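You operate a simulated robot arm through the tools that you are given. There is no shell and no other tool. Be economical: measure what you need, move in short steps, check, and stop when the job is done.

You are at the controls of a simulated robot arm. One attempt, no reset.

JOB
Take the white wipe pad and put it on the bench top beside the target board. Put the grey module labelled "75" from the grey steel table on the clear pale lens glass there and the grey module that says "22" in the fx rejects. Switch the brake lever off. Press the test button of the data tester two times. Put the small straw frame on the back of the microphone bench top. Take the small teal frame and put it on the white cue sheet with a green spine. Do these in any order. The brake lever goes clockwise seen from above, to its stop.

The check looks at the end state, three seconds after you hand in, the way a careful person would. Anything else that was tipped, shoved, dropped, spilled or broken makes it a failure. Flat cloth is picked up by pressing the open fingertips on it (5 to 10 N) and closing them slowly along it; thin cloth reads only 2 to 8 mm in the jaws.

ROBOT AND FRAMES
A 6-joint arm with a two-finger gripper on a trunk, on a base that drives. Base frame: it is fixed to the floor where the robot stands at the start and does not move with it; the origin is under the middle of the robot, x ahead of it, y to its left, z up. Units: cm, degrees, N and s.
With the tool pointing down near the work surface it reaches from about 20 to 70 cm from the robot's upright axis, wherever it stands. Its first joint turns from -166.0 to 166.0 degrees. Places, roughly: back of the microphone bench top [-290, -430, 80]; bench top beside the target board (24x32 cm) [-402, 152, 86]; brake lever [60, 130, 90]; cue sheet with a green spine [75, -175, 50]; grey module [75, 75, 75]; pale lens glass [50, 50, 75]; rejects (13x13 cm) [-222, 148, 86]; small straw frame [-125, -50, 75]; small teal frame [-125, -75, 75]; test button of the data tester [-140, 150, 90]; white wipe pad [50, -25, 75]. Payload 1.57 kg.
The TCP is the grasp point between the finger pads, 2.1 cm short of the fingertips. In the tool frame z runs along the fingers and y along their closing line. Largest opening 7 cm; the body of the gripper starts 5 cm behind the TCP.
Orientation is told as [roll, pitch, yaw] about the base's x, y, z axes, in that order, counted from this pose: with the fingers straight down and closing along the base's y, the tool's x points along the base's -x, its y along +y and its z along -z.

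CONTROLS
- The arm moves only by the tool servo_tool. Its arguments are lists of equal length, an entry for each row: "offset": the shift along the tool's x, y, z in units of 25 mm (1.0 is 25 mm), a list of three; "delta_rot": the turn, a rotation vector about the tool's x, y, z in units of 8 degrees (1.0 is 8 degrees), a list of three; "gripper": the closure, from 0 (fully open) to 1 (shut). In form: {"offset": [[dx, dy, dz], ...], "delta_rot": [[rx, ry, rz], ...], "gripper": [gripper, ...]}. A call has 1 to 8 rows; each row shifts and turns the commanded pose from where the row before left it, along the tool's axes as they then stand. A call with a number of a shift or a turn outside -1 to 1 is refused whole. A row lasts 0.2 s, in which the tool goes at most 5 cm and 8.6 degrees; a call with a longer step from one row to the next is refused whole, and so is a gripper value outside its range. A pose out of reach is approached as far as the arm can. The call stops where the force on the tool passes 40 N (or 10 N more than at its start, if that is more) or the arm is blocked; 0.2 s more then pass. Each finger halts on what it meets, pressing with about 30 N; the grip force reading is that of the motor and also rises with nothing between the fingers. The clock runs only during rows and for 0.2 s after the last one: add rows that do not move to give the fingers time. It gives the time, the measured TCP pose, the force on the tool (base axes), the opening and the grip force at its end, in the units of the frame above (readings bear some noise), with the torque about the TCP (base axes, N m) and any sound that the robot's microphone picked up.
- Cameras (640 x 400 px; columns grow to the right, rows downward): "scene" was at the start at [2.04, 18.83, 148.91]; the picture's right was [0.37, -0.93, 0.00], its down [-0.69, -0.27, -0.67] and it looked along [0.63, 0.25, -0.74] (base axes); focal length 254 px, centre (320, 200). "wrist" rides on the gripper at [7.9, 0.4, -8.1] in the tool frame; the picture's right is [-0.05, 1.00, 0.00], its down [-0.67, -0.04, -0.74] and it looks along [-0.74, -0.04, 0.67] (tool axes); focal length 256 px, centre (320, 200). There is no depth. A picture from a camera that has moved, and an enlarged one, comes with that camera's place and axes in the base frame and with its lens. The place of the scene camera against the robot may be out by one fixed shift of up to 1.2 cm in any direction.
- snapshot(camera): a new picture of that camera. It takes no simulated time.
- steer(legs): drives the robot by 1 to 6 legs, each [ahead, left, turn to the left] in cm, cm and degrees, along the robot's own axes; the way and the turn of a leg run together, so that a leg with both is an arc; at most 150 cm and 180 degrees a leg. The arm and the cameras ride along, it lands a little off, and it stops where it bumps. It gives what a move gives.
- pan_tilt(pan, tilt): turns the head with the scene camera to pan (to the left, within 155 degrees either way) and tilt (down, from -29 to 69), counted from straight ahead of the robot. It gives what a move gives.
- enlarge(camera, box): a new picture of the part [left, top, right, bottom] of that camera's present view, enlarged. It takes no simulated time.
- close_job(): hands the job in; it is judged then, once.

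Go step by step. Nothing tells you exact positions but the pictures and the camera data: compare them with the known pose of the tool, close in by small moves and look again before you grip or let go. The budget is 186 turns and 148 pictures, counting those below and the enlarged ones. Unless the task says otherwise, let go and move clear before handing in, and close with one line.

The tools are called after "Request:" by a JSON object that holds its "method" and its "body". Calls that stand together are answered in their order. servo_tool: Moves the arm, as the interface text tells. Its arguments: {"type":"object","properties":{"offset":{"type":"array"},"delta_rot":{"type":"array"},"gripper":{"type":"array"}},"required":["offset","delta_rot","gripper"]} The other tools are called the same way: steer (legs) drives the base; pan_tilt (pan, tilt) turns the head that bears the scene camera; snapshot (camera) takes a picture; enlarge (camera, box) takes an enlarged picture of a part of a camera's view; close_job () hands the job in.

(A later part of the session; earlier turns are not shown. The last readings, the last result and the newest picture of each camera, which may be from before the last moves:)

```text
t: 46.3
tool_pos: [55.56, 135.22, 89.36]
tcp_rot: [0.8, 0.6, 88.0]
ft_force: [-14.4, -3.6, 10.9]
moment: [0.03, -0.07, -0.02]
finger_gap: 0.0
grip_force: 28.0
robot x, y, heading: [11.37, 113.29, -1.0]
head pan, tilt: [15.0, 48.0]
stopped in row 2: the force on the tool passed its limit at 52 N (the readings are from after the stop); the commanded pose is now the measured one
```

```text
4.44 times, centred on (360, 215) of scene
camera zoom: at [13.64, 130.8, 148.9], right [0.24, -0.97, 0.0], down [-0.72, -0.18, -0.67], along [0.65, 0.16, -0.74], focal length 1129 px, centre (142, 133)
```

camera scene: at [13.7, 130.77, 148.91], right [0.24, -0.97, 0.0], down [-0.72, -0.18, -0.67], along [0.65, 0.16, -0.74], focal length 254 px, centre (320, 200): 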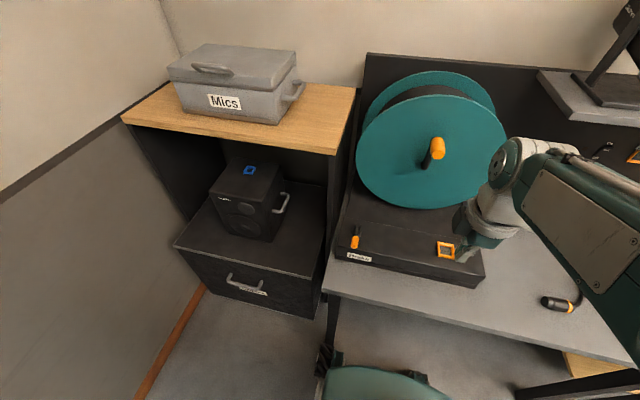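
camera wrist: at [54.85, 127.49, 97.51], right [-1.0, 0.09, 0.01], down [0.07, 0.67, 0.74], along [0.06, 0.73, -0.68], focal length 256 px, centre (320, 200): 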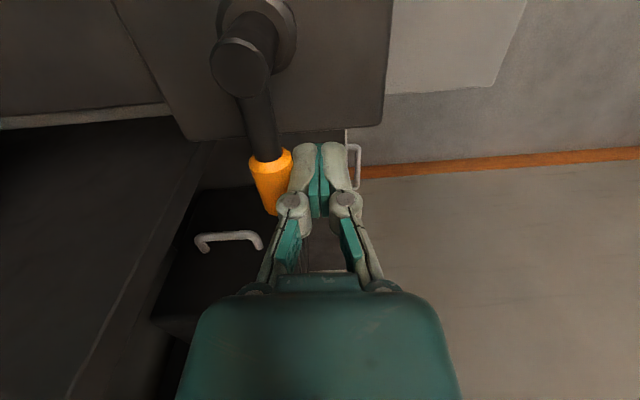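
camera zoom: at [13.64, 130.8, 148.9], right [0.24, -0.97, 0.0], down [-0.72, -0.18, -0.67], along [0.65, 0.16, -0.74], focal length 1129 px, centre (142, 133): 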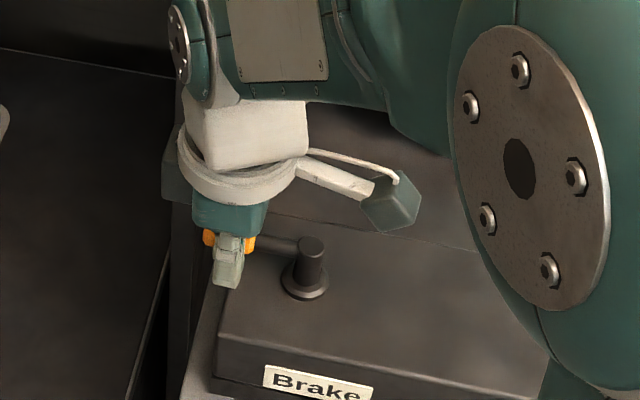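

Force built up along -x, suggesting the stop. A small confirming push.

Request:
{"method": "servo_tool", "body": {"offset": [[0, -0.12, 0], [0, -0.12, 0], [0, 0, 0]], "delta_rot": [[0, 0, 0], [0, 0, 0], [0, 0, 0]], "gripper": [1, 1, 1]}}

Request:
{"method": "servo_tool", "body": {"offset": [[0, 0.6, 0], [0, 0.8, 0], [0, 0, -1], [0, 0, -1], [0, 0, -1], [0, 0, -1]], "delta_rot": [[0, 0, 0], [0, 0, 0], [0, 0, 0], [0, 0, 0], [0, 0, 0], [0, 0, 0]], "gripper": [1, 1, 1, 1, 1, 1]}}

Request:
{"method": "snapshot", "body": {"camera": "wrist"}}

Request:
{"method": "enlarge", "body": {"camera": "scene", "box": [300, 170, 420, 260]}}

```text
t: 46.7
tool_pos: [55.52, 135.42, 89.36]
tcp_rot: [1.3, 0.9, 88.1]
ft_force: [-16.9, -3.6, 12.7]
moment: [0.0, -0.09, -0.04]
finger_gap: 0.01
grip_force: 28.4
robot x, y, heading: [11.2, 113.42, -0.8]
head pan, tilt: [15.0, 48.0]
stopped in row 2: the force on the tool passed its limit at 45 N (the readings are from after the stop); the commanded pose is now the measured one
```

```text
t: 48.1
tool_pos: [52.4, 135.84, 99.51]
tcp_rot: [1.2, 0.7, 88.0]
ft_force: [0.1, 0.6, 0.3]
moment: [0.0, 0.01, -0.03]
finger_gap: 0.0
grip_force: 28.4
robot x, y, heading: [10.86, 113.31, -1.3]
head pan, tilt: [15.0, 48.0]
```

```text
109 pictures are left
camera wrist: at [51.82, 127.9, 107.67], right [-1.0, 0.09, 0.02], down [0.07, 0.67, 0.74], along [0.05, 0.73, -0.68], focal length 256 px, centre (320, 200)
```

wrist: 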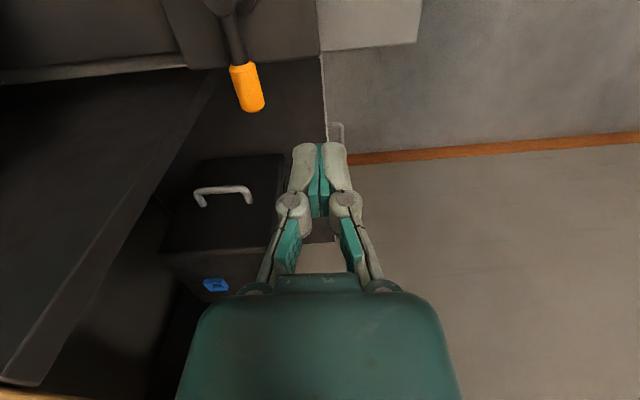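

```text
4.44 times, centred on (360, 215) of scene
camera zoom: at [13.75, 130.83, 148.91], right [0.24, -0.97, 0.0], down [-0.72, -0.18, -0.67], along [0.65, 0.16, -0.74], focal length 1129 px, centre (142, 133)
```

zoom: 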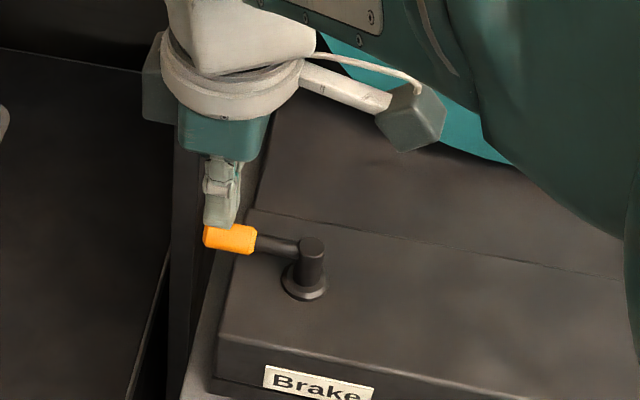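

The lever reached its stop (~80°). Now retract, rotate the tool back, and drive right to module 22.

Request:
{"method": "servo_tool", "body": {"offset": [[0, 1, -1], [0, 1, -1], [0, 1, -1], [0, 1, -1], [0.5, 0, 0], [0.5, 0, 0], [1, 0, 0], [1, 0, 0]], "delta_rot": [[0, 0, 0], [0, 0, 0], [0, 0, 0], [0, 0, 0], [0, 0, 0], [0, 0, 0], [0, 0, 0], [0, 0, 0]], "gripper": [1, 1, 1, 0.5, 0, 0, 0, 0]}}

Request:
{"method": "servo_tool", "body": {"offset": [[0, 0, 0], [0, 0, 0], [0, 0, 0], [0, 0, 0], [0, 0, 0], [0, 0, 0], [0, 0, 0], [0, 0, 0]], "delta_rot": [[0, 0, 1], [0, 0, 1], [0, 0, 1], [0, 0, 1], [0, 0, 1], [0, 0, 1], [0, 0, 1], [0, 0, 1]], "gripper": [0, 0, 0, 0, 0, 0, 0, 0]}}

Request:
{"method": "servo_tool", "body": {"offset": [[0, 0, 0], [0, 0, 0], [0, 0, 0], [0, 0, 0]], "delta_rot": [[0, 0, 1], [0, 0, 1], [0, 0, 1], [0, 0, 0]], "gripper": [0, 0, 0, 0]}}

Request:
{"method": "steer", "body": {"legs": [[0, -50, 1]]}}

Request:
{"method": "pan_tilt", "body": {"pan": -5, "tilt": 48}}

Request:
{"method": "snapshot", "body": {"camera": "wrist"}}

Request:
{"method": "snapshot", "body": {"camera": "scene"}}

```text
t: 49.9
tool_pos: [42.53, 128.59, 109.82]
tcp_rot: [1.0, 0.8, 88.1]
ft_force: [0.4, -0.3, 0.2]
moment: [-0.01, 0.03, 0.0]
finger_gap: 7.01
grip_force: 0.2
robot x, y, heading: [11.22, 112.97, -1.0]
head pan, tilt: [15.0, 48.0]
```

```text
t: 51.7
tool_pos: [42.27, 128.68, 109.61]
tcp_rot: [-0.1, 1.4, 23.9]
ft_force: [0.2, -0.1, 0.8]
moment: [0.01, 0.01, 0.0]
finger_gap: 6.99
grip_force: 0.1
robot x, y, heading: [11.2, 113.28, -1.1]
head pan, tilt: [15.0, 48.0]
```

```text
t: 52.7
tool_pos: [42.34, 128.53, 109.5]
tcp_rot: [-0.7, 1.2, -0.1]
ft_force: [0.1, -0.2, -0.8]
moment: [0.02, 0.02, -0.02]
finger_gap: 6.97
grip_force: 0.0
robot x, y, heading: [10.94, 113.06, -1.3]
head pan, tilt: [15.0, 48.0]
```

```text
t: 55.8
tool_pos: [41.59, 77.82, 109.58]
tcp_rot: [-0.9, 1.2, 0.6]
ft_force: [-0.7, -0.4, -0.7]
moment: [0.01, -0.06, 0.01]
finger_gap: 6.99
grip_force: 0.1
robot x, y, heading: [10.42, 61.74, -0.1]
head pan, tilt: [15.0, 48.0]
```

```text
t: 56.6
tool_pos: [41.58, 77.47, 109.62]
tcp_rot: [-0.6, 1.2, 0.6]
ft_force: [-0.5, 0.1, -0.3]
moment: [0.0, -0.04, 0.03]
finger_gap: 7.0
grip_force: 0.0
robot x, y, heading: [10.61, 61.7, -0.6]
head pan, tilt: [-5.0, 48.0]
```

```text
107 pictures are left
camera wrist: at [33.83, 77.99, 117.72], right [0.04, 1.0, -0.01], down [0.68, -0.02, 0.73], along [0.73, -0.04, -0.68], focal length 256 px, centre (320, 200)
```

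wrist: 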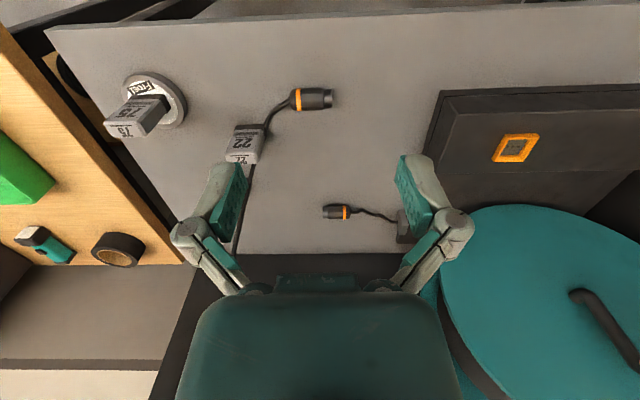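

```text
106 pictures are left
camera scene: at [13.14, 76.92, 148.87], right [-0.09, -1.0, 0.0], down [-0.74, 0.07, -0.67], along [0.67, -0.06, -0.74], focal length 254 px, centre (320, 200)
```

scene: 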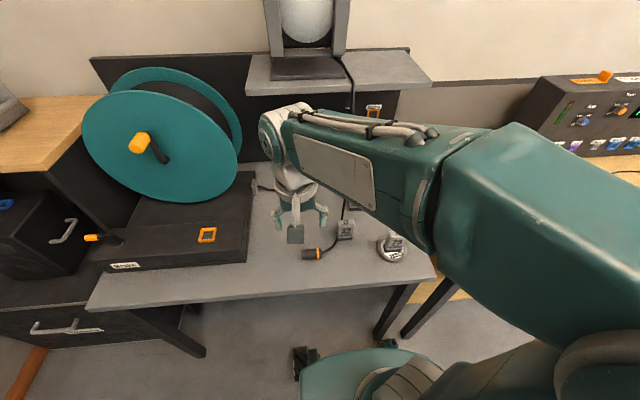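

Brake lever stays over. Module 22 is at ~(57–59,64.4). Moving above it, slightly short, correcting tilt.

Request:
{"method": "servo_tool", "body": {"offset": [[-0.9, -0.75, 0.4], [-0.9, -0.75, 0.7], [-0.9, -0.75, 0.7], [-0.9, -0.75, 0.7], [-0.9, -0.75, 0.7], [-0.9, -0.75, 0.7], [-0.3, -0.75, 0.7]], "delta_rot": [[-0.09, -0.15, 0], [0, 0, 0], [0, 0, 0], [0, 0, 0], [0, 0, 0], [0, 0, 0], [0, 0, 0]], "gripper": [0, 0, 0, 0, 0, 0, 0]}}

Request:
{"method": "snapshot", "body": {"camera": "wrist"}}

Request:
{"method": "enlarge", "body": {"camera": "scene", "box": [280, 160, 420, 265]}}

```text
t: 58.2
tool_pos: [56.21, 64.52, 97.82]
tcp_rot: [0.0, 0.0, 0.7]
ft_force: [0.9, -0.7, 0.1]
moment: [-0.02, 0.0, -0.03]
finger_gap: 7.0
grip_force: 0.0
robot x, y, heading: [10.32, 61.48, -0.3]
head pan, tilt: [-5.0, 48.0]
```

```text
105 pictures are left
camera wrist: at [48.23, 64.93, 105.92], right [0.04, 1.0, 0.0], down [0.67, -0.03, 0.75], along [0.74, -0.03, -0.67], focal length 256 px, centre (320, 200)
```

wrist: 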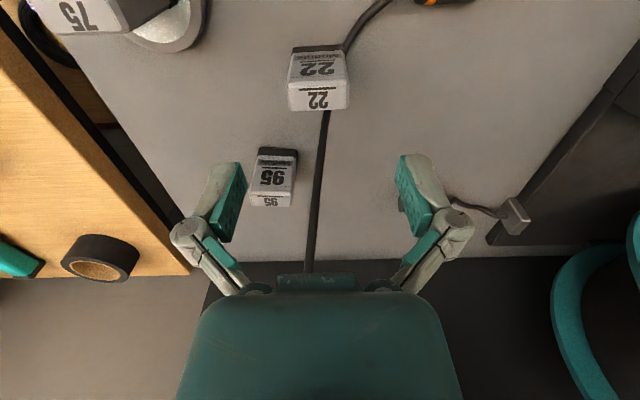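

```text
3.81 times, centred on (350, 212) of scene
camera zoom: at [13.23, 76.79, 148.88], right [-0.09, -1.0, 0.0], down [-0.74, 0.07, -0.67], along [0.67, -0.06, -0.74], focal length 968 px, centre (206, 152)
```

zoom: 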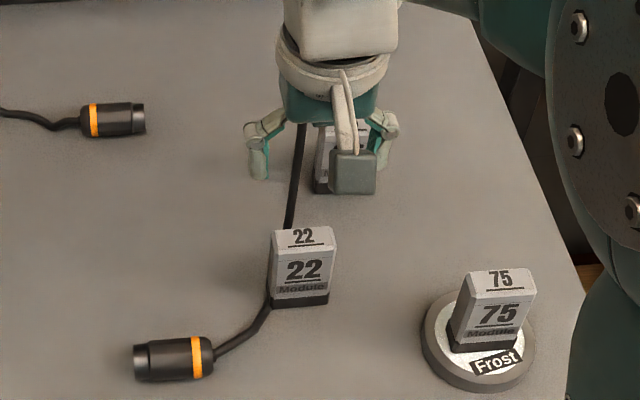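

The cable lies on the table, touching 22's back/left base; fingertips kept above z≈81.5 will clear it. 22's centre ≈(58.1,64.5). Descend to z≈89 first.

Request:
{"method": "servo_tool", "body": {"offset": [[-0.4, 0, 0], [-0.36, 0, 0.5], [0, 0, 1], [0, 0, 1], [0, 0, 1]], "delta_rot": [[0, 0, 0], [0, 0, 0], [0, 0, 0], [0, 0, 0], [0, 0, 0]], "gripper": [0, 0, 0, 0, 0]}}

Request:
{"method": "snapshot", "body": {"camera": "wrist"}}

```text
t: 59.4
tool_pos: [58.06, 64.77, 89.25]
tcp_rot: [0.1, 0.1, 0.7]
ft_force: [0.1, -0.2, 0.6]
moment: [0.01, -0.01, -0.01]
finger_gap: 6.98
grip_force: 0.0
robot x, y, heading: [10.66, 61.87, -0.4]
head pan, tilt: [-5.0, 48.0]
```

```text
103 pictures are left
camera wrist: at [50.04, 65.06, 97.21], right [0.04, 1.0, 0.0], down [0.67, -0.03, 0.75], along [0.74, -0.03, -0.67], focal length 256 px, centre (320, 200)
```

wrist: 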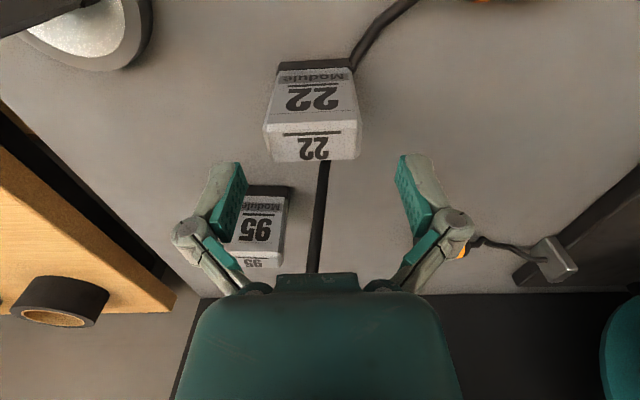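

Good alignment; nudge y −0.35, descend to 83.7 and close.

Request:
{"method": "servo_tool", "body": {"offset": [[-0.08, -0.14, 0.7], [0, 0, 0.8], [0, 0, 0.7], [0, 0, 0], [0, 0, 0], [0, 0, 0], [0, 0, 0]], "delta_rot": [[0, 0, 0], [0, 0, 0], [0, 0, 0], [0, 0, 0], [0, 0, 0], [0, 0, 0], [0, 0, 0]], "gripper": [0, 0, 0, 0.2, 0.6, 1, 1]}}

Request:
{"method": "servo_tool", "body": {"offset": [[0, 0, -0.4], [0, 0, -0.8], [0, 0, -1], [0, 0, -1]], "delta_rot": [[0, 0, 0], [0, 0, 0], [0, 0, 0], [0, 0, 0]], "gripper": [1, 1, 1, 1]}}

Request:
{"method": "snapshot", "body": {"camera": "wrist"}}

Request:
{"method": "enlarge", "body": {"camera": "scene", "box": [280, 160, 420, 265]}}

```text
t: 61.0
tool_pos: [58.2, 64.15, 83.89]
tcp_rot: [0.0, 0.0, 0.8]
ft_force: [-1.5, -0.8, 7.3]
moment: [0.02, 0.08, -0.01]
finger_gap: 4.91
grip_force: 29.7
robot x, y, heading: [10.86, 61.52, -0.2]
head pan, tilt: [-5.0, 48.0]
```

```text
t: 62.0
tool_pos: [58.22, 64.29, 91.85]
tcp_rot: [-0.1, 0.0, 0.7]
ft_force: [0.2, -0.1, -0.8]
moment: [-0.02, 0.02, 0.01]
finger_gap: 4.92
grip_force: 30.0
robot x, y, heading: [10.8, 61.67, -0.3]
head pan, tilt: [-5.0, 48.0]
```

```text
102 pictures are left
camera wrist: at [50.3, 64.52, 99.83], right [0.04, 1.0, 0.0], down [0.67, -0.03, 0.74], along [0.74, -0.03, -0.67], focal length 256 px, centre (320, 200)
```

wrist: 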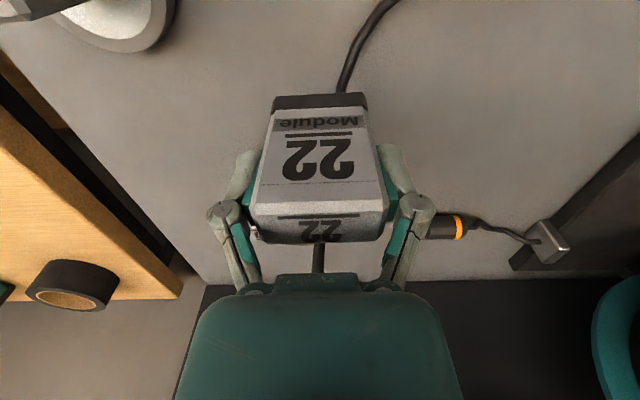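

```text
3.81 times, centred on (350, 212) of scene
camera zoom: at [13.25, 76.82, 148.88], right [-0.09, -1.0, 0.0], down [-0.74, 0.07, -0.67], along [0.67, -0.06, -0.74], focal length 968 px, centre (206, 152)
```

zoom: 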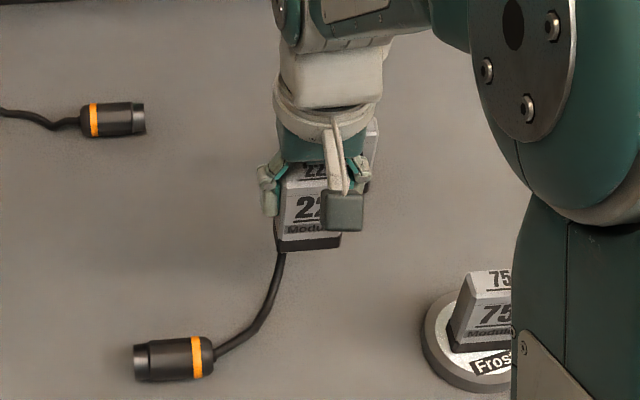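

22 is held. Retract and lift, then drive to the far bench: back off, turn left 90°, strafe along.

Request:
{"method": "servo_tool", "body": {"offset": [[0, 0, -1], [0.9, 0, -1], [0.9, 0, -1], [0.9, 0, -1], [0.9, 0, -1], [0.9, 0, -1], [0.9, 0, -1], [0.9, 0, 0]], "delta_rot": [[0, 0, 0], [0, 0, 0], [0, 0, 0], [0, 0, 0], [0, 0, 0], [0, 0, 0], [0, 0, 0], [0, 0, 0]], "gripper": [1, 1, 1, 1, 1, 1, 1, 1]}}

Request:
{"method": "steer", "body": {"legs": [[-45, 0, 0], [0, 0, 90], [0, 110, 0]]}}

Request:
{"method": "pan_tilt", "body": {"pan": 15, "tilt": 30}}

Request:
{"method": "snapshot", "body": {"camera": "scene"}}

Request:
{"method": "snapshot", "body": {"camera": "wrist"}}

```text
t: 63.8
tool_pos: [42.3, 64.11, 109.13]
tcp_rot: [0.0, -0.1, 0.6]
ft_force: [0.4, 0.1, -0.9]
moment: [0.0, 0.02, 0.0]
finger_gap: 4.94
grip_force: 30.1
robot x, y, heading: [10.06, 61.85, -0.2]
head pan, tilt: [-5.0, 48.0]
```

```text
t: 75.3
tool_pos: [-141.76, 96.24, 109.24]
tcp_rot: [0.1, 0.0, 89.8]
ft_force: [0.0, -0.4, -1.0]
moment: [-0.02, 0.01, 0.01]
finger_gap: 4.93
grip_force: 30.7
robot x, y, heading: [-139.98, 64.46, 88.9]
head pan, tilt: [-5.0, 48.0]
```

```text
t: 76.2
tool_pos: [-142.02, 96.15, 109.32]
tcp_rot: [0.0, -0.1, 89.8]
ft_force: [0.0, 0.0, 0.1]
moment: [0.03, 0.03, 0.02]
finger_gap: 4.94
grip_force: 29.9
robot x, y, heading: [-140.3, 64.32, 88.8]
head pan, tilt: [15.0, 30.0]
```

```text
100 pictures are left
camera scene: at [-157.26, 67.81, 151.55], right [0.97, 0.24, 0.0], down [0.12, -0.49, -0.87], along [-0.21, 0.84, -0.5], focal length 254 px, centre (320, 200)
```

scene: 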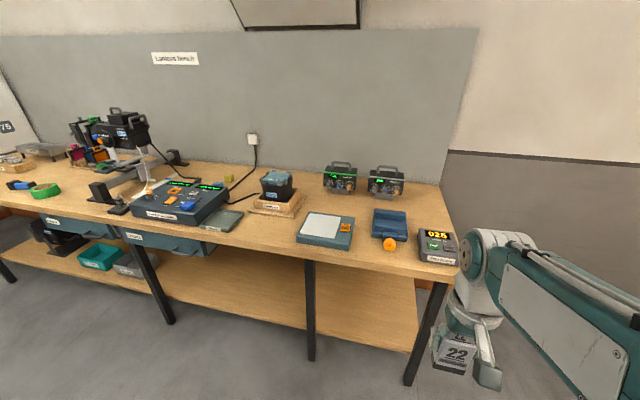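

```text
99 pictures are left
camera wrist: at [-142.43, 88.22, 117.22], right [-1.0, 0.06, 0.0], down [0.04, 0.67, 0.75], along [0.04, 0.74, -0.67], focal length 256 px, centre (320, 200)
```

wrist: 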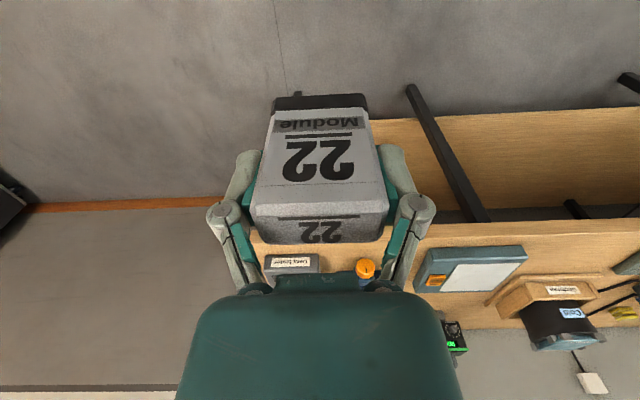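

I see the laser bench; zooming to read labels for rejects and data tester.

Request:
{"method": "enlarge", "body": {"camera": "scene", "box": [80, 150, 300, 270]}}

Request:
{"method": "enlarge", "body": {"camera": "scene", "box": [280, 150, 480, 275]}}

Request:
{"method": "enlarge", "body": {"camera": "scene", "box": [0, 90, 160, 230]}}

```text
2.91 times, centred on (190, 210) of scene
camera zoom: at [-157.26, 67.81, 151.55], right [0.97, 0.24, 0.0], down [0.12, -0.49, -0.87], along [-0.21, 0.84, -0.5], focal length 739 px, centre (698, 171)
```

zoom: 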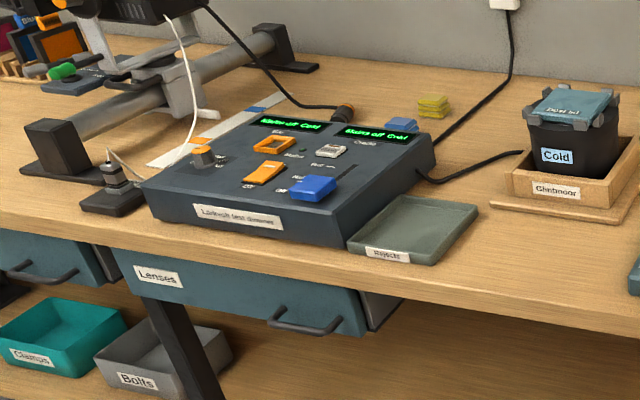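

```text
3.20 times, centred on (380, 212) of scene
camera zoom: at [-157.26, 67.81, 151.55], right [0.97, 0.24, 0.0], down [0.12, -0.49, -0.87], along [-0.21, 0.84, -0.5], focal length 813 px, centre (128, 160)
```

zoom: 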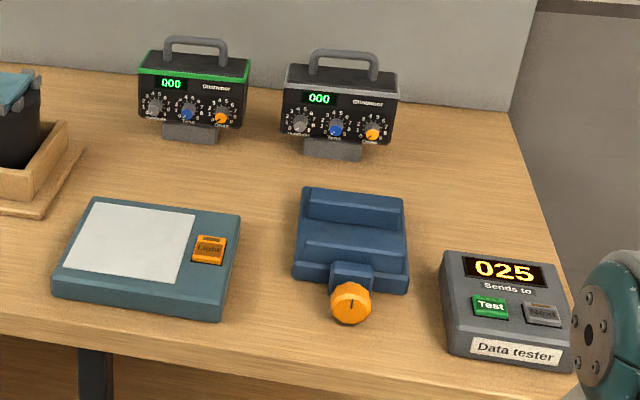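

```text
2.86 times, centred on (80, 160) of scene
camera zoom: at [-157.26, 67.81, 151.55], right [0.97, 0.24, 0.0], down [0.12, -0.49, -0.87], along [-0.21, 0.84, -0.5], focal length 726 px, centre (1006, 314)
```

zoom: 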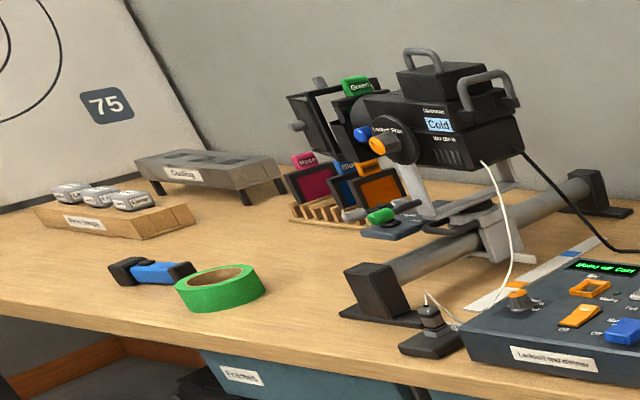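

The "Rejects" tray is at about (-222,149). Drive left 82 and ahead 34, then look.

Request:
{"method": "steer", "body": {"legs": [[0, 82, 1], [34, 0, 0]]}}

Request:
{"method": "pan_tilt", "body": {"pan": -5, "tilt": 55}}

Request:
{"method": "snapshot", "body": {"camera": "scene"}}

Request:
{"method": "snapshot", "body": {"camera": "wrist"}}

```text
t: 82.4
tool_pos: [-226.52, 130.69, 109.38]
tcp_rot: [0.0, 0.0, 91.7]
ft_force: [-0.8, 0.0, -1.2]
moment: [0.01, 0.01, -0.04]
finger_gap: 4.92
grip_force: 29.3
robot x, y, heading: [-223.46, 98.82, 90.3]
head pan, tilt: [15.0, 30.0]
```

```text
t: 83.3
tool_pos: [-226.43, 130.68, 109.29]
tcp_rot: [0.1, 0.1, 91.7]
ft_force: [-0.8, -0.6, -1.6]
moment: [0.0, -0.02, 0.01]
finger_gap: 4.9
grip_force: 29.7
robot x, y, heading: [-223.5, 99.13, 90.9]
head pan, tilt: [-5.0, 55.0]
```

```text
95 pictures are left
camera scene: at [-237.85, 100.4, 147.96], right [1.0, -0.08, 0.0], down [-0.06, -0.82, -0.57], along [0.04, 0.57, -0.82], focal length 254 px, centre (320, 200)
```

scene: 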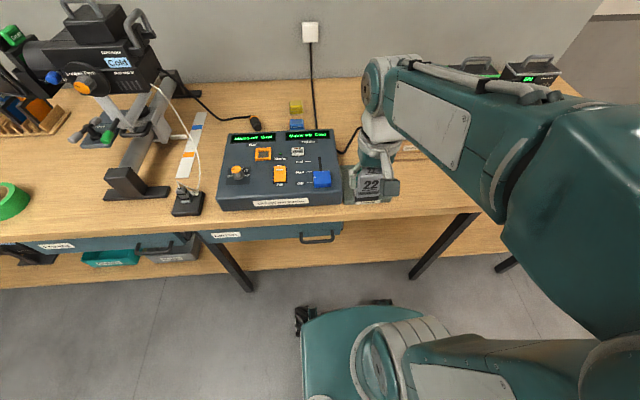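

```text
94 pictures are left
camera wrist: at [-226.68, 122.82, 117.22], right [-1.0, 0.02, 0.0], down [0.02, 0.67, 0.75], along [0.02, 0.74, -0.67], focal length 256 px, centre (320, 200)
```

wrist: 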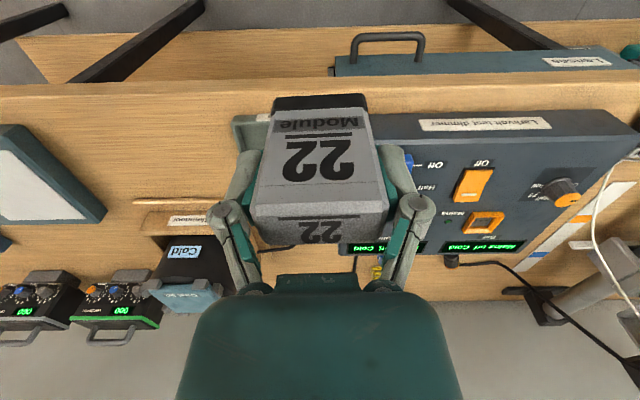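

The tray is hidden beneath the module. I shift 11 cm in +x to see it.

Request:
{"method": "servo_tool", "body": {"offset": [[0, -1, 0], [0, -1, 0], [0, -1, 0], [0, -1, 0], [0, -0.5, 0]], "delta_rot": [[0, 0, -0.2], [0, 0, 0], [0, 0, 0], [0, 0, 0], [0, 0, 0]], "gripper": [1, 1, 1, 1, 1]}}

Request:
{"method": "snapshot", "body": {"camera": "wrist"}}

Request:
{"method": "snapshot", "body": {"camera": "scene"}}

```text
t: 84.5
tool_pos: [-214.97, 131.51, 109.49]
tcp_rot: [0.0, 0.1, 93.3]
ft_force: [-0.3, -0.4, -0.4]
moment: [0.01, 0.01, 0.0]
finger_gap: 4.92
grip_force: 29.9
robot x, y, heading: [-223.68, 98.92, 90.7]
head pan, tilt: [-5.0, 55.0]
```

```text
93 pictures are left
camera wrist: at [-215.01, 123.6, 117.37], right [-1.0, 0.0, 0.0], down [0.0, 0.67, 0.75], along [0.0, 0.75, -0.67], focal length 256 px, centre (320, 200)
```

wrist: 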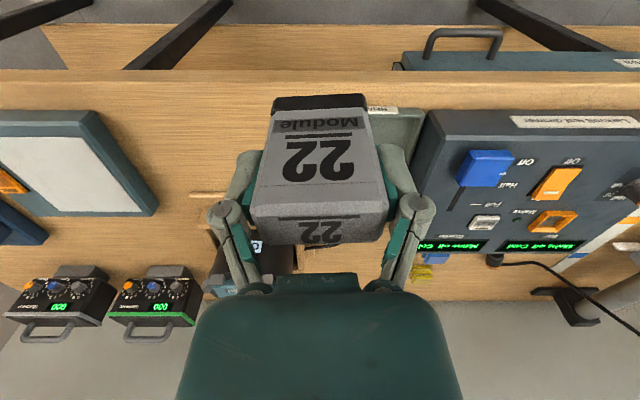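

```text
92 pictures are left
camera scene: at [-237.79, 100.41, 147.96], right [1.0, -0.08, 0.0], down [-0.06, -0.82, -0.57], along [0.04, 0.57, -0.82], focal length 254 px, centre (320, 200)
```

scene: 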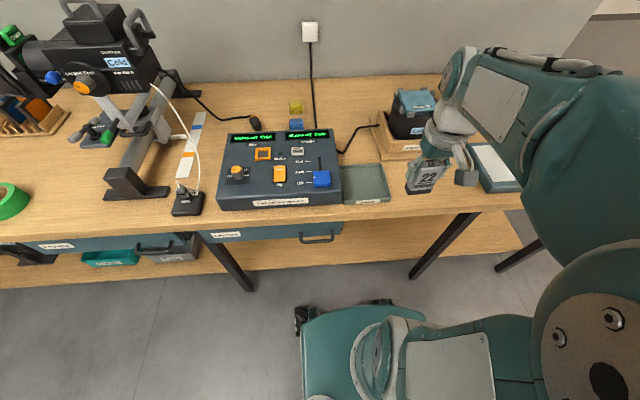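

Tray centre ≈(-221.3,147.4). Move over it at z≈99.

Request:
{"method": "servo_tool", "body": {"offset": [[0, 0.3, 0], [-0.9, 0.3, 0.3], [-0.9, 0.3, 0.6], [-0.9, 0.3, 0.7], [-0.9, 0.3, 0.7], [-0.9, 0.3, 0.7], [-0.9, 0.3, 0.7], [-0.9, 0.3, 0.5]], "delta_rot": [[0, 0, 0.4], [0, 0, 0], [0, 0, 0], [0, 0, 0], [0, 0, 0], [0, 0, 0], [0, 0, 0], [0, 0, 0]], "gripper": [1, 1, 1, 1, 1, 1, 1, 1]}}

Request:
{"method": "snapshot", "body": {"camera": "wrist"}}

Request:
{"method": "enlarge", "body": {"camera": "scene", "box": [280, 90, 460, 225]}}

```text
t: 86.3
tool_pos: [-221.15, 147.04, 98.52]
tcp_rot: [0.0, 0.0, 90.1]
ft_force: [0.8, -0.1, -0.5]
moment: [0.02, -0.02, 0.02]
finger_gap: 4.93
grip_force: 29.9
robot x, y, heading: [-223.51, 99.43, 90.8]
head pan, tilt: [-5.0, 55.0]
```

```text
91 pictures are left
camera wrist: at [-221.61, 139.08, 106.5], right [-1.0, 0.05, 0.0], down [0.04, 0.67, 0.75], along [0.04, 0.74, -0.67], focal length 256 px, centre (320, 200)
```

wrist: 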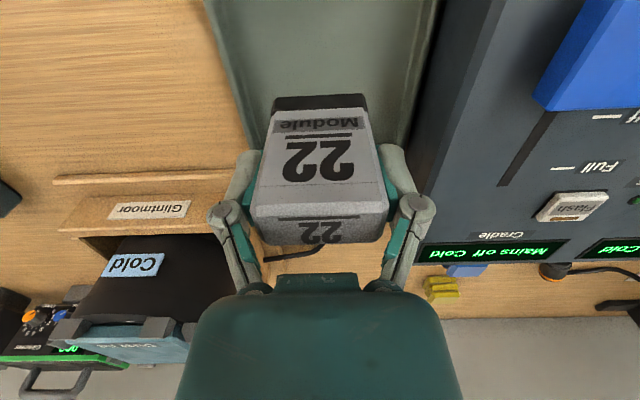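

```text
2.96 times, centred on (370, 158) of scene
camera zoom: at [-237.84, 100.5, 147.96], right [1.0, -0.08, 0.0], down [-0.06, -0.82, -0.57], along [0.04, 0.57, -0.82], focal length 752 px, centre (172, 326)
```

zoom: 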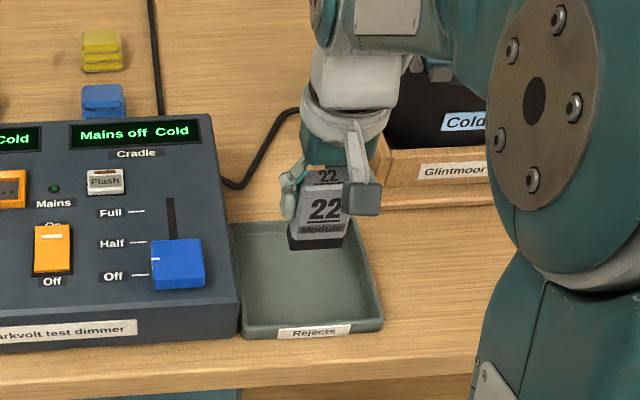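

Centred in the tray. Descending in stages.

Request:
{"method": "servo_tool", "body": {"offset": [[0, 0, 0.8], [0, 0, 0.8], [0, 0, 0.4], [0, 0, 0.2]], "delta_rot": [[0, 0, 0], [0, 0, 0], [0, 0, 0], [0, 0, 0]], "gripper": [1, 1, 1, 1]}}

Request:
{"method": "enlarge", "body": {"camera": "scene", "box": [320, 130, 440, 220]}}

Request:
{"method": "servo_tool", "body": {"offset": [[0, 0, 0.12], [0, 0, 0.12], [0, 0, 0.12], [0, 0, 0]], "delta_rot": [[0, 0, 0], [0, 0, 0], [0, 0, 0], [0, 0, 0]], "gripper": [1, 1, 1, 1]}}

```text
t: 87.3
tool_pos: [-221.2, 147.05, 93.0]
tcp_rot: [-0.1, 0.0, 90.2]
ft_force: [-0.7, 0.4, -0.7]
moment: [0.02, -0.01, -0.01]
finger_gap: 4.9
grip_force: 30.2
robot x, y, heading: [-223.48, 98.75, 90.3]
head pan, tilt: [-5.0, 55.0]
```

```text
4.44 times, centred on (380, 175) of scene
camera zoom: at [-237.82, 100.51, 147.96], right [1.0, -0.08, 0.0], down [-0.06, -0.82, -0.57], along [0.04, 0.57, -0.82], focal length 1129 px, centre (53, 311)
```

zoom: 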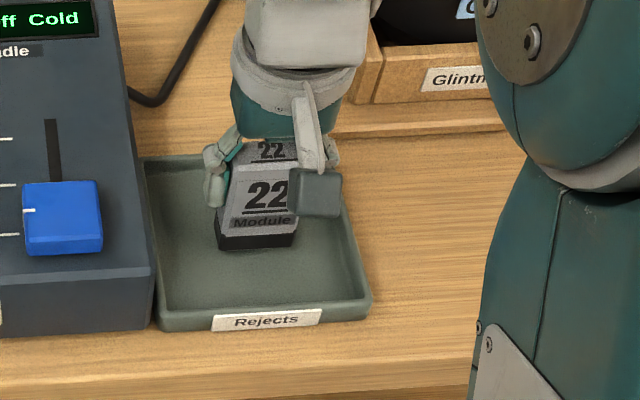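

```text
t: 88.3
tool_pos: [-221.21, 147.14, 92.3]
tcp_rot: [-0.1, -0.1, 90.1]
ft_force: [-1.0, -0.6, 18.5]
moment: [0.09, 0.03, -0.01]
finger_gap: 4.96
grip_force: 29.6
robot x, y, heading: [-223.37, 98.89, 90.4]
head pan, tilt: [-5.0, 55.0]
```

Contact made; relieve, open, rise.

Request:
{"method": "servo_tool", "body": {"offset": [[0, 0, -0.05], [0, 0, 0], [0, 0, 0], [0, 0, 0], [0, 0, 0]], "delta_rot": [[0, 0, 0], [0, 0, 0], [0, 0, 0], [0, 0, 0], [0, 0, 0]], "gripper": [1, 0.25, 0.15, 0, 0]}}

Request:
{"method": "servo_tool", "body": {"offset": [[0, 0, -0.5], [0, 0, -1], [0, 0, -1], [0, 0, -1], [0, 0, -1], [0.5, 0, -1], [1, 0, -1], [1, 0, -1]], "delta_rot": [[0, 0, 0], [0, 0, 0], [0, 0, 0], [0, 0, 0], [0, 0, 0], [0, 0, 0], [0, 0, 0], [0, 0, 0]], "gripper": [0, 0, 0, 0, 0, 0, 0, 0]}}

Request:
{"method": "enlarge", "body": {"camera": "scene", "box": [280, 90, 460, 225]}}

```text
t: 89.5
tool_pos: [-221.15, 147.13, 92.28]
tcp_rot: [0.0, 0.0, 90.1]
ft_force: [-0.5, 0.4, 0.8]
moment: [-0.01, -0.02, 0.01]
finger_gap: 7.03
grip_force: 0.2
robot x, y, heading: [-223.57, 98.97, 90.9]
head pan, tilt: [-5.0, 55.0]
```

```text
t: 91.3
tool_pos: [-221.09, 140.76, 111.11]
tcp_rot: [0.0, 0.0, 90.2]
ft_force: [-0.6, 0.5, 0.0]
moment: [-0.04, 0.01, -0.01]
finger_gap: 6.98
grip_force: 0.1
robot x, y, heading: [-223.76, 98.92, 90.9]
head pan, tilt: [-5.0, 55.0]
```

```text
2.96 times, centred on (370, 158) of scene
camera zoom: at [-237.83, 100.45, 147.96], right [1.0, -0.08, 0.0], down [-0.06, -0.82, -0.57], along [0.04, 0.57, -0.82], focal length 752 px, centre (172, 326)
```

zoom: 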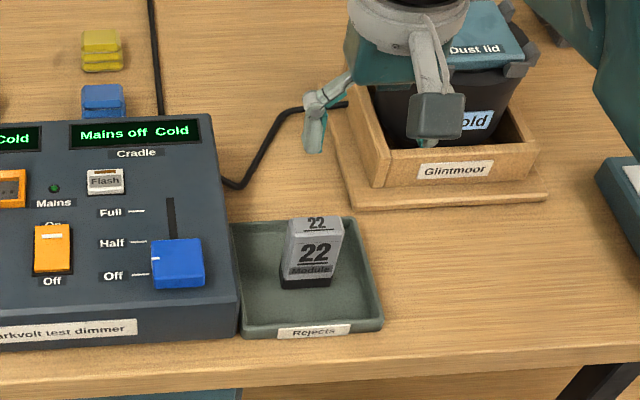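

22 stands in the Rejects tray. Retract, close fingers and drive right to the data tester.

Request:
{"method": "servo_tool", "body": {"offset": [[1, 0, 0], [1, 0, 0], [1, 0, 0], [1, 0, 0]], "delta_rot": [[0, 0, 0], [0, 0, 0], [0, 0, 0], [0, 0, 0]], "gripper": [0.3, 0.7, 1, 1]}}

Request:
{"method": "steer", "body": {"legs": [[0, -82, -1]]}}

Request:
{"method": "pan_tilt", "body": {"pan": 0, "tilt": 50}}

Request:
{"method": "snapshot", "body": {"camera": "wrist"}}

Request:
{"method": "snapshot", "body": {"camera": "scene"}}

```text
t: 92.3
tool_pos: [-221.38, 131.1, 111.36]
tcp_rot: [0.0, 0.0, 89.9]
ft_force: [-0.4, 0.3, 0.5]
moment: [-0.01, -0.02, -0.01]
finger_gap: 0.0
grip_force: 29.1
robot x, y, heading: [-223.29, 99.03, 90.6]
head pan, tilt: [-5.0, 55.0]
```

```text
t: 96.7
tool_pos: [-138.56, 131.3, 111.29]
tcp_rot: [-0.1, 0.0, 88.9]
ft_force: [-0.1, 0.2, 0.7]
moment: [-0.01, 0.0, -0.01]
finger_gap: 0.0
grip_force: 28.1
robot x, y, heading: [-141.15, 99.07, 89.7]
head pan, tilt: [-5.0, 55.0]
```

```text
t: 97.4
tool_pos: [-138.52, 131.26, 111.36]
tcp_rot: [0.0, 0.0, 89.0]
ft_force: [0.1, 0.4, 0.2]
moment: [-0.01, 0.0, -0.02]
finger_gap: 0.0
grip_force: 28.9
robot x, y, heading: [-141.39, 99.34, 89.8]
head pan, tilt: [0.0, 50.0]
```

```text
87 pictures are left
camera wrist: at [-139.03, 123.35, 119.3], right [-1.0, 0.07, 0.0], down [0.05, 0.67, 0.75], along [0.05, 0.74, -0.67], focal length 256 px, centre (320, 200)
```

wrist: 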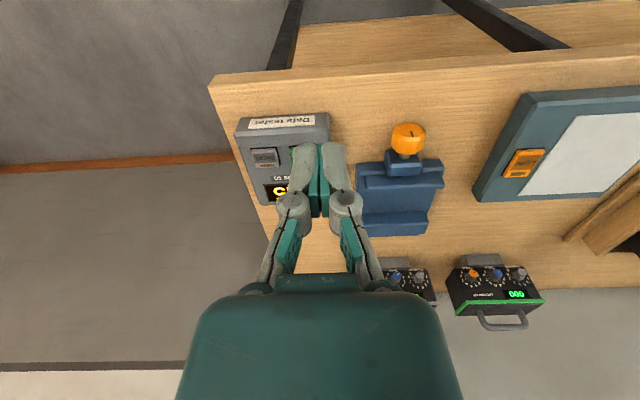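

```text
86 pictures are left
camera scene: at [-156.13, 101.4, 148.6], right [1.0, -0.01, 0.0], down [0.0, -0.77, -0.64], along [0.0, 0.64, -0.77], focal length 254 px, centre (320, 200)
```

scene: 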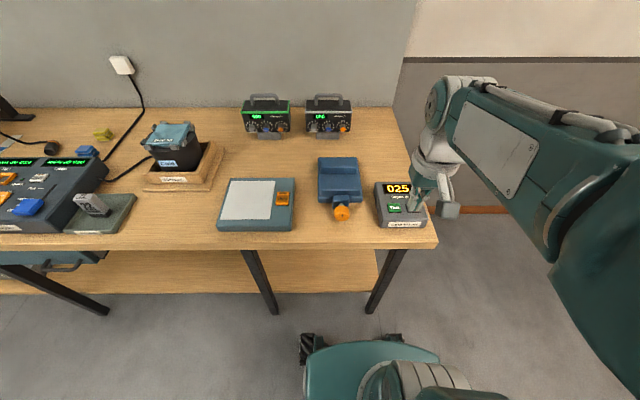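

Test button is at about (-135,145). Moving above it.

Request:
{"method": "servo_tool", "body": {"offset": [[-0.9, -0.3, 0.4], [-0.9, -0.3, 0.7], [-0.9, -0.3, 0.7], [-0.9, -0.3, 0.7], [-0.9, -0.1, 0.7], [-0.9, 0, 0.6]], "delta_rot": [[0, 0, 0], [0, 0, 0], [0, 0, 0], [0, 0, 0], [0, 0, 0], [0, 0, 0]], "gripper": [1, 1, 1, 1, 1, 1]}}

Request:
{"method": "snapshot", "body": {"camera": "wrist"}}

Request:
{"method": "enlarge", "body": {"camera": "scene", "box": [340, 140, 460, 230]}}

```text
t: 98.8
tool_pos: [-134.54, 144.9, 101.73]
tcp_rot: [0.1, -0.1, 89.0]
ft_force: [0.9, -0.9, -0.7]
moment: [0.02, 0.0, 0.0]
finger_gap: 0.01
grip_force: 28.8
robot x, y, heading: [-140.83, 99.04, 89.7]
head pan, tilt: [0.0, 50.0]
```

```text
85 pictures are left
camera wrist: at [-135.17, 136.95, 109.7], right [-1.0, 0.07, 0.0], down [0.05, 0.66, 0.75], along [0.05, 0.74, -0.67], focal length 256 px, centre (320, 200)
```

wrist: 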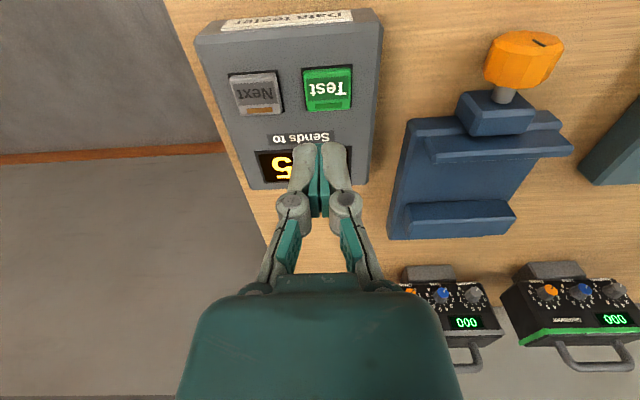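

```text
4.44 times, centred on (400, 185) of scene
camera zoom: at [-156.01, 101.49, 148.61], right [1.0, -0.01, 0.0], down [0.0, -0.77, -0.64], along [0.0, 0.64, -0.77], focal length 1129 px, centre (-36, 267)
```

zoom: 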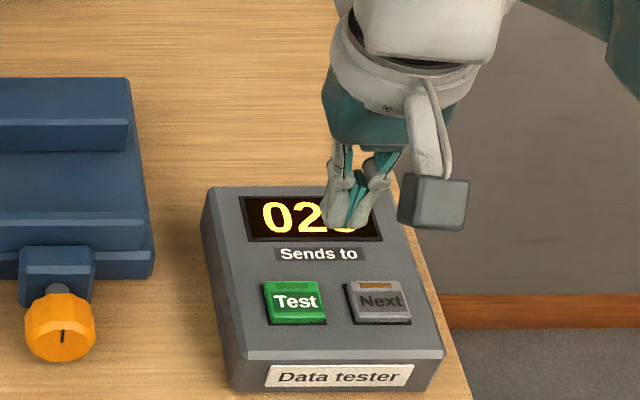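

Button top at (-135.1,145.3,91.5). Align, descend to z 94.7, then press gently.

Request:
{"method": "servo_tool", "body": {"offset": [[-0.16, 0.22, 0.6], [0, 0, 0.8], [0, 0, 0.8], [0, 0, 0.6]], "delta_rot": [[0, 0, 0], [0, 0, 0], [0, 0, 0], [0, 0, 0]], "gripper": [1, 1, 1, 1]}}

Request:
{"method": "enlarge", "body": {"camera": "scene", "box": [340, 140, 460, 230]}}

Request:
{"method": "enlarge", "body": {"camera": "wrist", "box": [200, 40, 440, 220]}}

```text
t: 99.8
tool_pos: [-135.3, 145.27, 94.85]
tcp_rot: [0.0, 0.1, 88.9]
ft_force: [-0.4, -0.2, 0.2]
moment: [0.01, -0.02, -0.01]
finger_gap: 0.0
grip_force: 28.4
robot x, y, heading: [-141.38, 99.11, 89.8]
head pan, tilt: [0.0, 50.0]
```

```text
4.44 times, centred on (400, 185) of scene
camera zoom: at [-156.02, 101.5, 148.61], right [1.0, -0.01, 0.0], down [0.0, -0.77, -0.64], along [0.0, 0.64, -0.77], focal length 1129 px, centre (-36, 267)
```

zoom: 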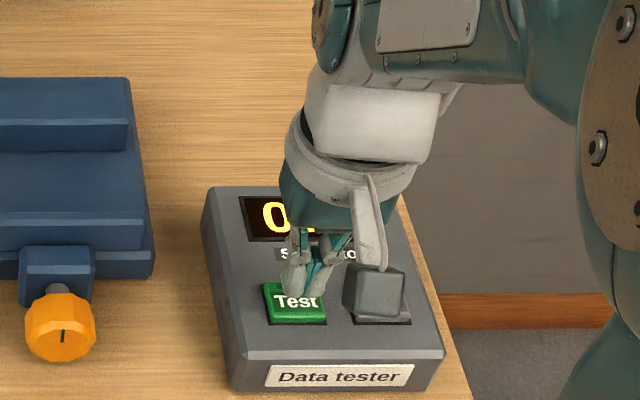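

```text
2.22 times, centred on (320, 130) of wrist
camera zoom: at [-135.87, 137.4, 102.8], right [-1.0, 0.07, 0.0], down [0.05, 0.67, 0.74], along [0.05, 0.74, -0.67], focal length 569 px, centre (320, 356)
```

zoom: 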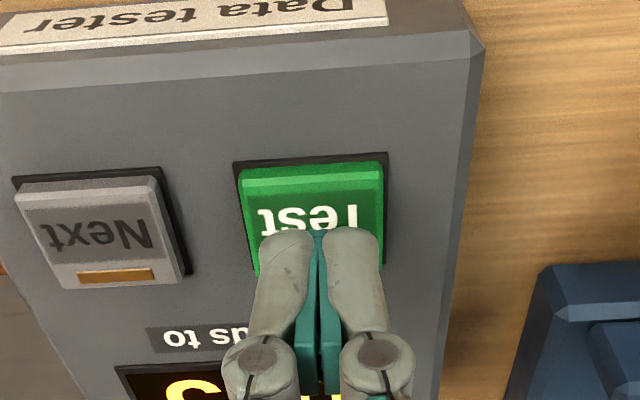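

Fingertips are over the Test button. First press.

Request:
{"method": "servo_tool", "body": {"offset": [[0.08, 0, 0.2], [0, 0, 0.15], [0, 0, 0.1], [0, 0, 0.05], [0, 0, 0]], "delta_rot": [[0, 0, 0], [0, 0, 0], [0, 0, 0], [0, 0, 0], [0, 0, 0]], "gripper": [1, 1, 1, 1, 1]}}

```text
t: 101.0
tool_pos: [-135.43, 144.92, 93.58]
tcp_rot: [0.0, 0.0, 89.1]
ft_force: [-0.4, 0.2, -0.3]
moment: [0.0, 0.03, -0.03]
finger_gap: 0.02
grip_force: 28.8
robot x, y, heading: [-141.43, 99.39, 90.0]
head pan, tilt: [0.0, 50.0]
```

Request:
{"method": "servo_tool", "body": {"offset": [[0, 0, 0.08], [0, 0, 0.08], [0, 0, 0]], "delta_rot": [[0, 0, 0], [0, 0, 0], [0, 0, 0]], "gripper": [1, 1, 1]}}

```text
t: 101.8
tool_pos: [-135.29, 144.99, 93.14]
tcp_rot: [0.0, 0.1, 89.0]
ft_force: [-0.2, -0.3, -0.6]
moment: [-0.04, -0.04, 0.01]
finger_gap: 0.0
grip_force: 28.3
robot x, y, heading: [-140.88, 99.19, 89.7]
head pan, tilt: [0.0, 50.0]
```

No contact yet at z 93.1; continue in small steps.

Request:
{"method": "servo_tool", "body": {"offset": [[0, 0, 0.08], [0, 0, 0.08], [0, 0, 0]], "delta_rot": [[0, 0, 0], [0, 0, 0], [0, 0, 0]], "gripper": [1, 1, 1]}}

Request:
{"method": "enlarge", "body": {"camera": "scene", "box": [360, 160, 440, 220]}}

```text
t: 102.6
tool_pos: [-135.37, 144.94, 92.82]
tcp_rot: [0.0, -0.1, 88.9]
ft_force: [-0.8, -0.9, 8.3]
moment: [-0.05, 0.02, -0.02]
finger_gap: 0.62
grip_force: 29.0
robot x, y, heading: [-140.9, 99.23, 89.8]
head pan, tilt: [0.0, 50.0]
heard: click
```

```text
6.67 times, centred on (400, 190) of scene
camera zoom: at [-156.05, 101.45, 148.61], right [1.0, -0.01, 0.0], down [0.0, -0.77, -0.64], along [0.0, 0.64, -0.77], focal length 1693 px, centre (-213, 267)
```

zoom: 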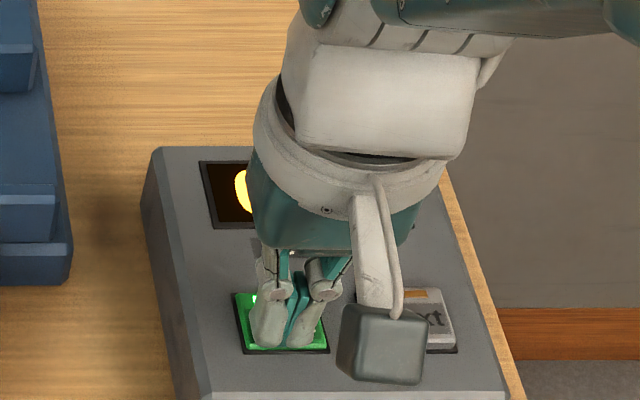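

Click — first press registered. Lift off and press again.

Request:
{"method": "servo_tool", "body": {"offset": [[0, 0, -0.3], [0, 0, -0.3], [0, 0, 0], [0, 0, 0]], "delta_rot": [[0, 0, 0], [0, 0, 0], [0, 0, 0], [0, 0, 0]], "gripper": [1, 1, 1, 1]}}

Request:
{"method": "enlarge", "body": {"camera": "scene", "box": [360, 160, 440, 220]}}

Request:
{"method": "servo_tool", "body": {"offset": [[0, 0, 0.25], [0, 0, 0.2], [0, 0, 0.08], [0, 0, 0.07], [0, 0, 0]], "delta_rot": [[0, 0, 0], [0, 0, 0], [0, 0, 0], [0, 0, 0], [0, 0, 0]], "gripper": [1, 1, 1, 1, 1]}}

```text
t: 103.6
tool_pos: [-135.44, 145.03, 94.26]
tcp_rot: [0.0, 0.0, 89.0]
ft_force: [-0.5, 0.6, -0.1]
moment: [-0.02, 0.0, -0.01]
finger_gap: 0.0
grip_force: 28.6
robot x, y, heading: [-140.97, 99.65, 89.7]
head pan, tilt: [0.0, 50.0]
```

```text
6.67 times, centred on (400, 190) of scene
camera zoom: at [-156.02, 101.5, 148.61], right [1.0, -0.01, 0.0], down [0.0, -0.77, -0.64], along [0.0, 0.64, -0.77], focal length 1693 px, centre (-213, 267)
```

zoom: 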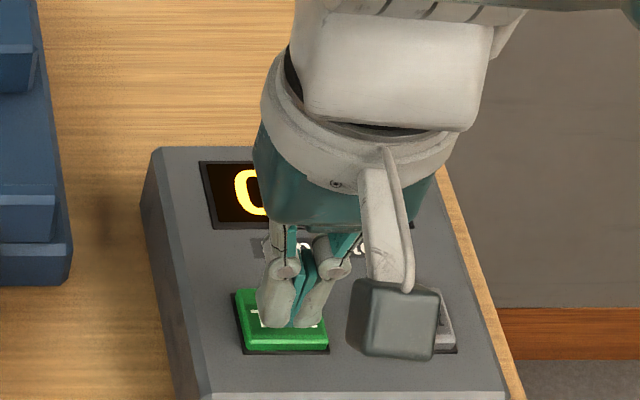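

```text
t: 104.8
tool_pos: [-135.29, 145.13, 92.88]
tcp_rot: [0.0, -0.1, 89.0]
ft_force: [0.9, 0.3, 8.4]
moment: [0.0, -0.03, -0.02]
finger_gap: 0.6
grip_force: 28.6
robot x, y, heading: [-141.09, 99.12, 89.7]
head pan, tilt: [0.0, 50.0]
heard: click
```

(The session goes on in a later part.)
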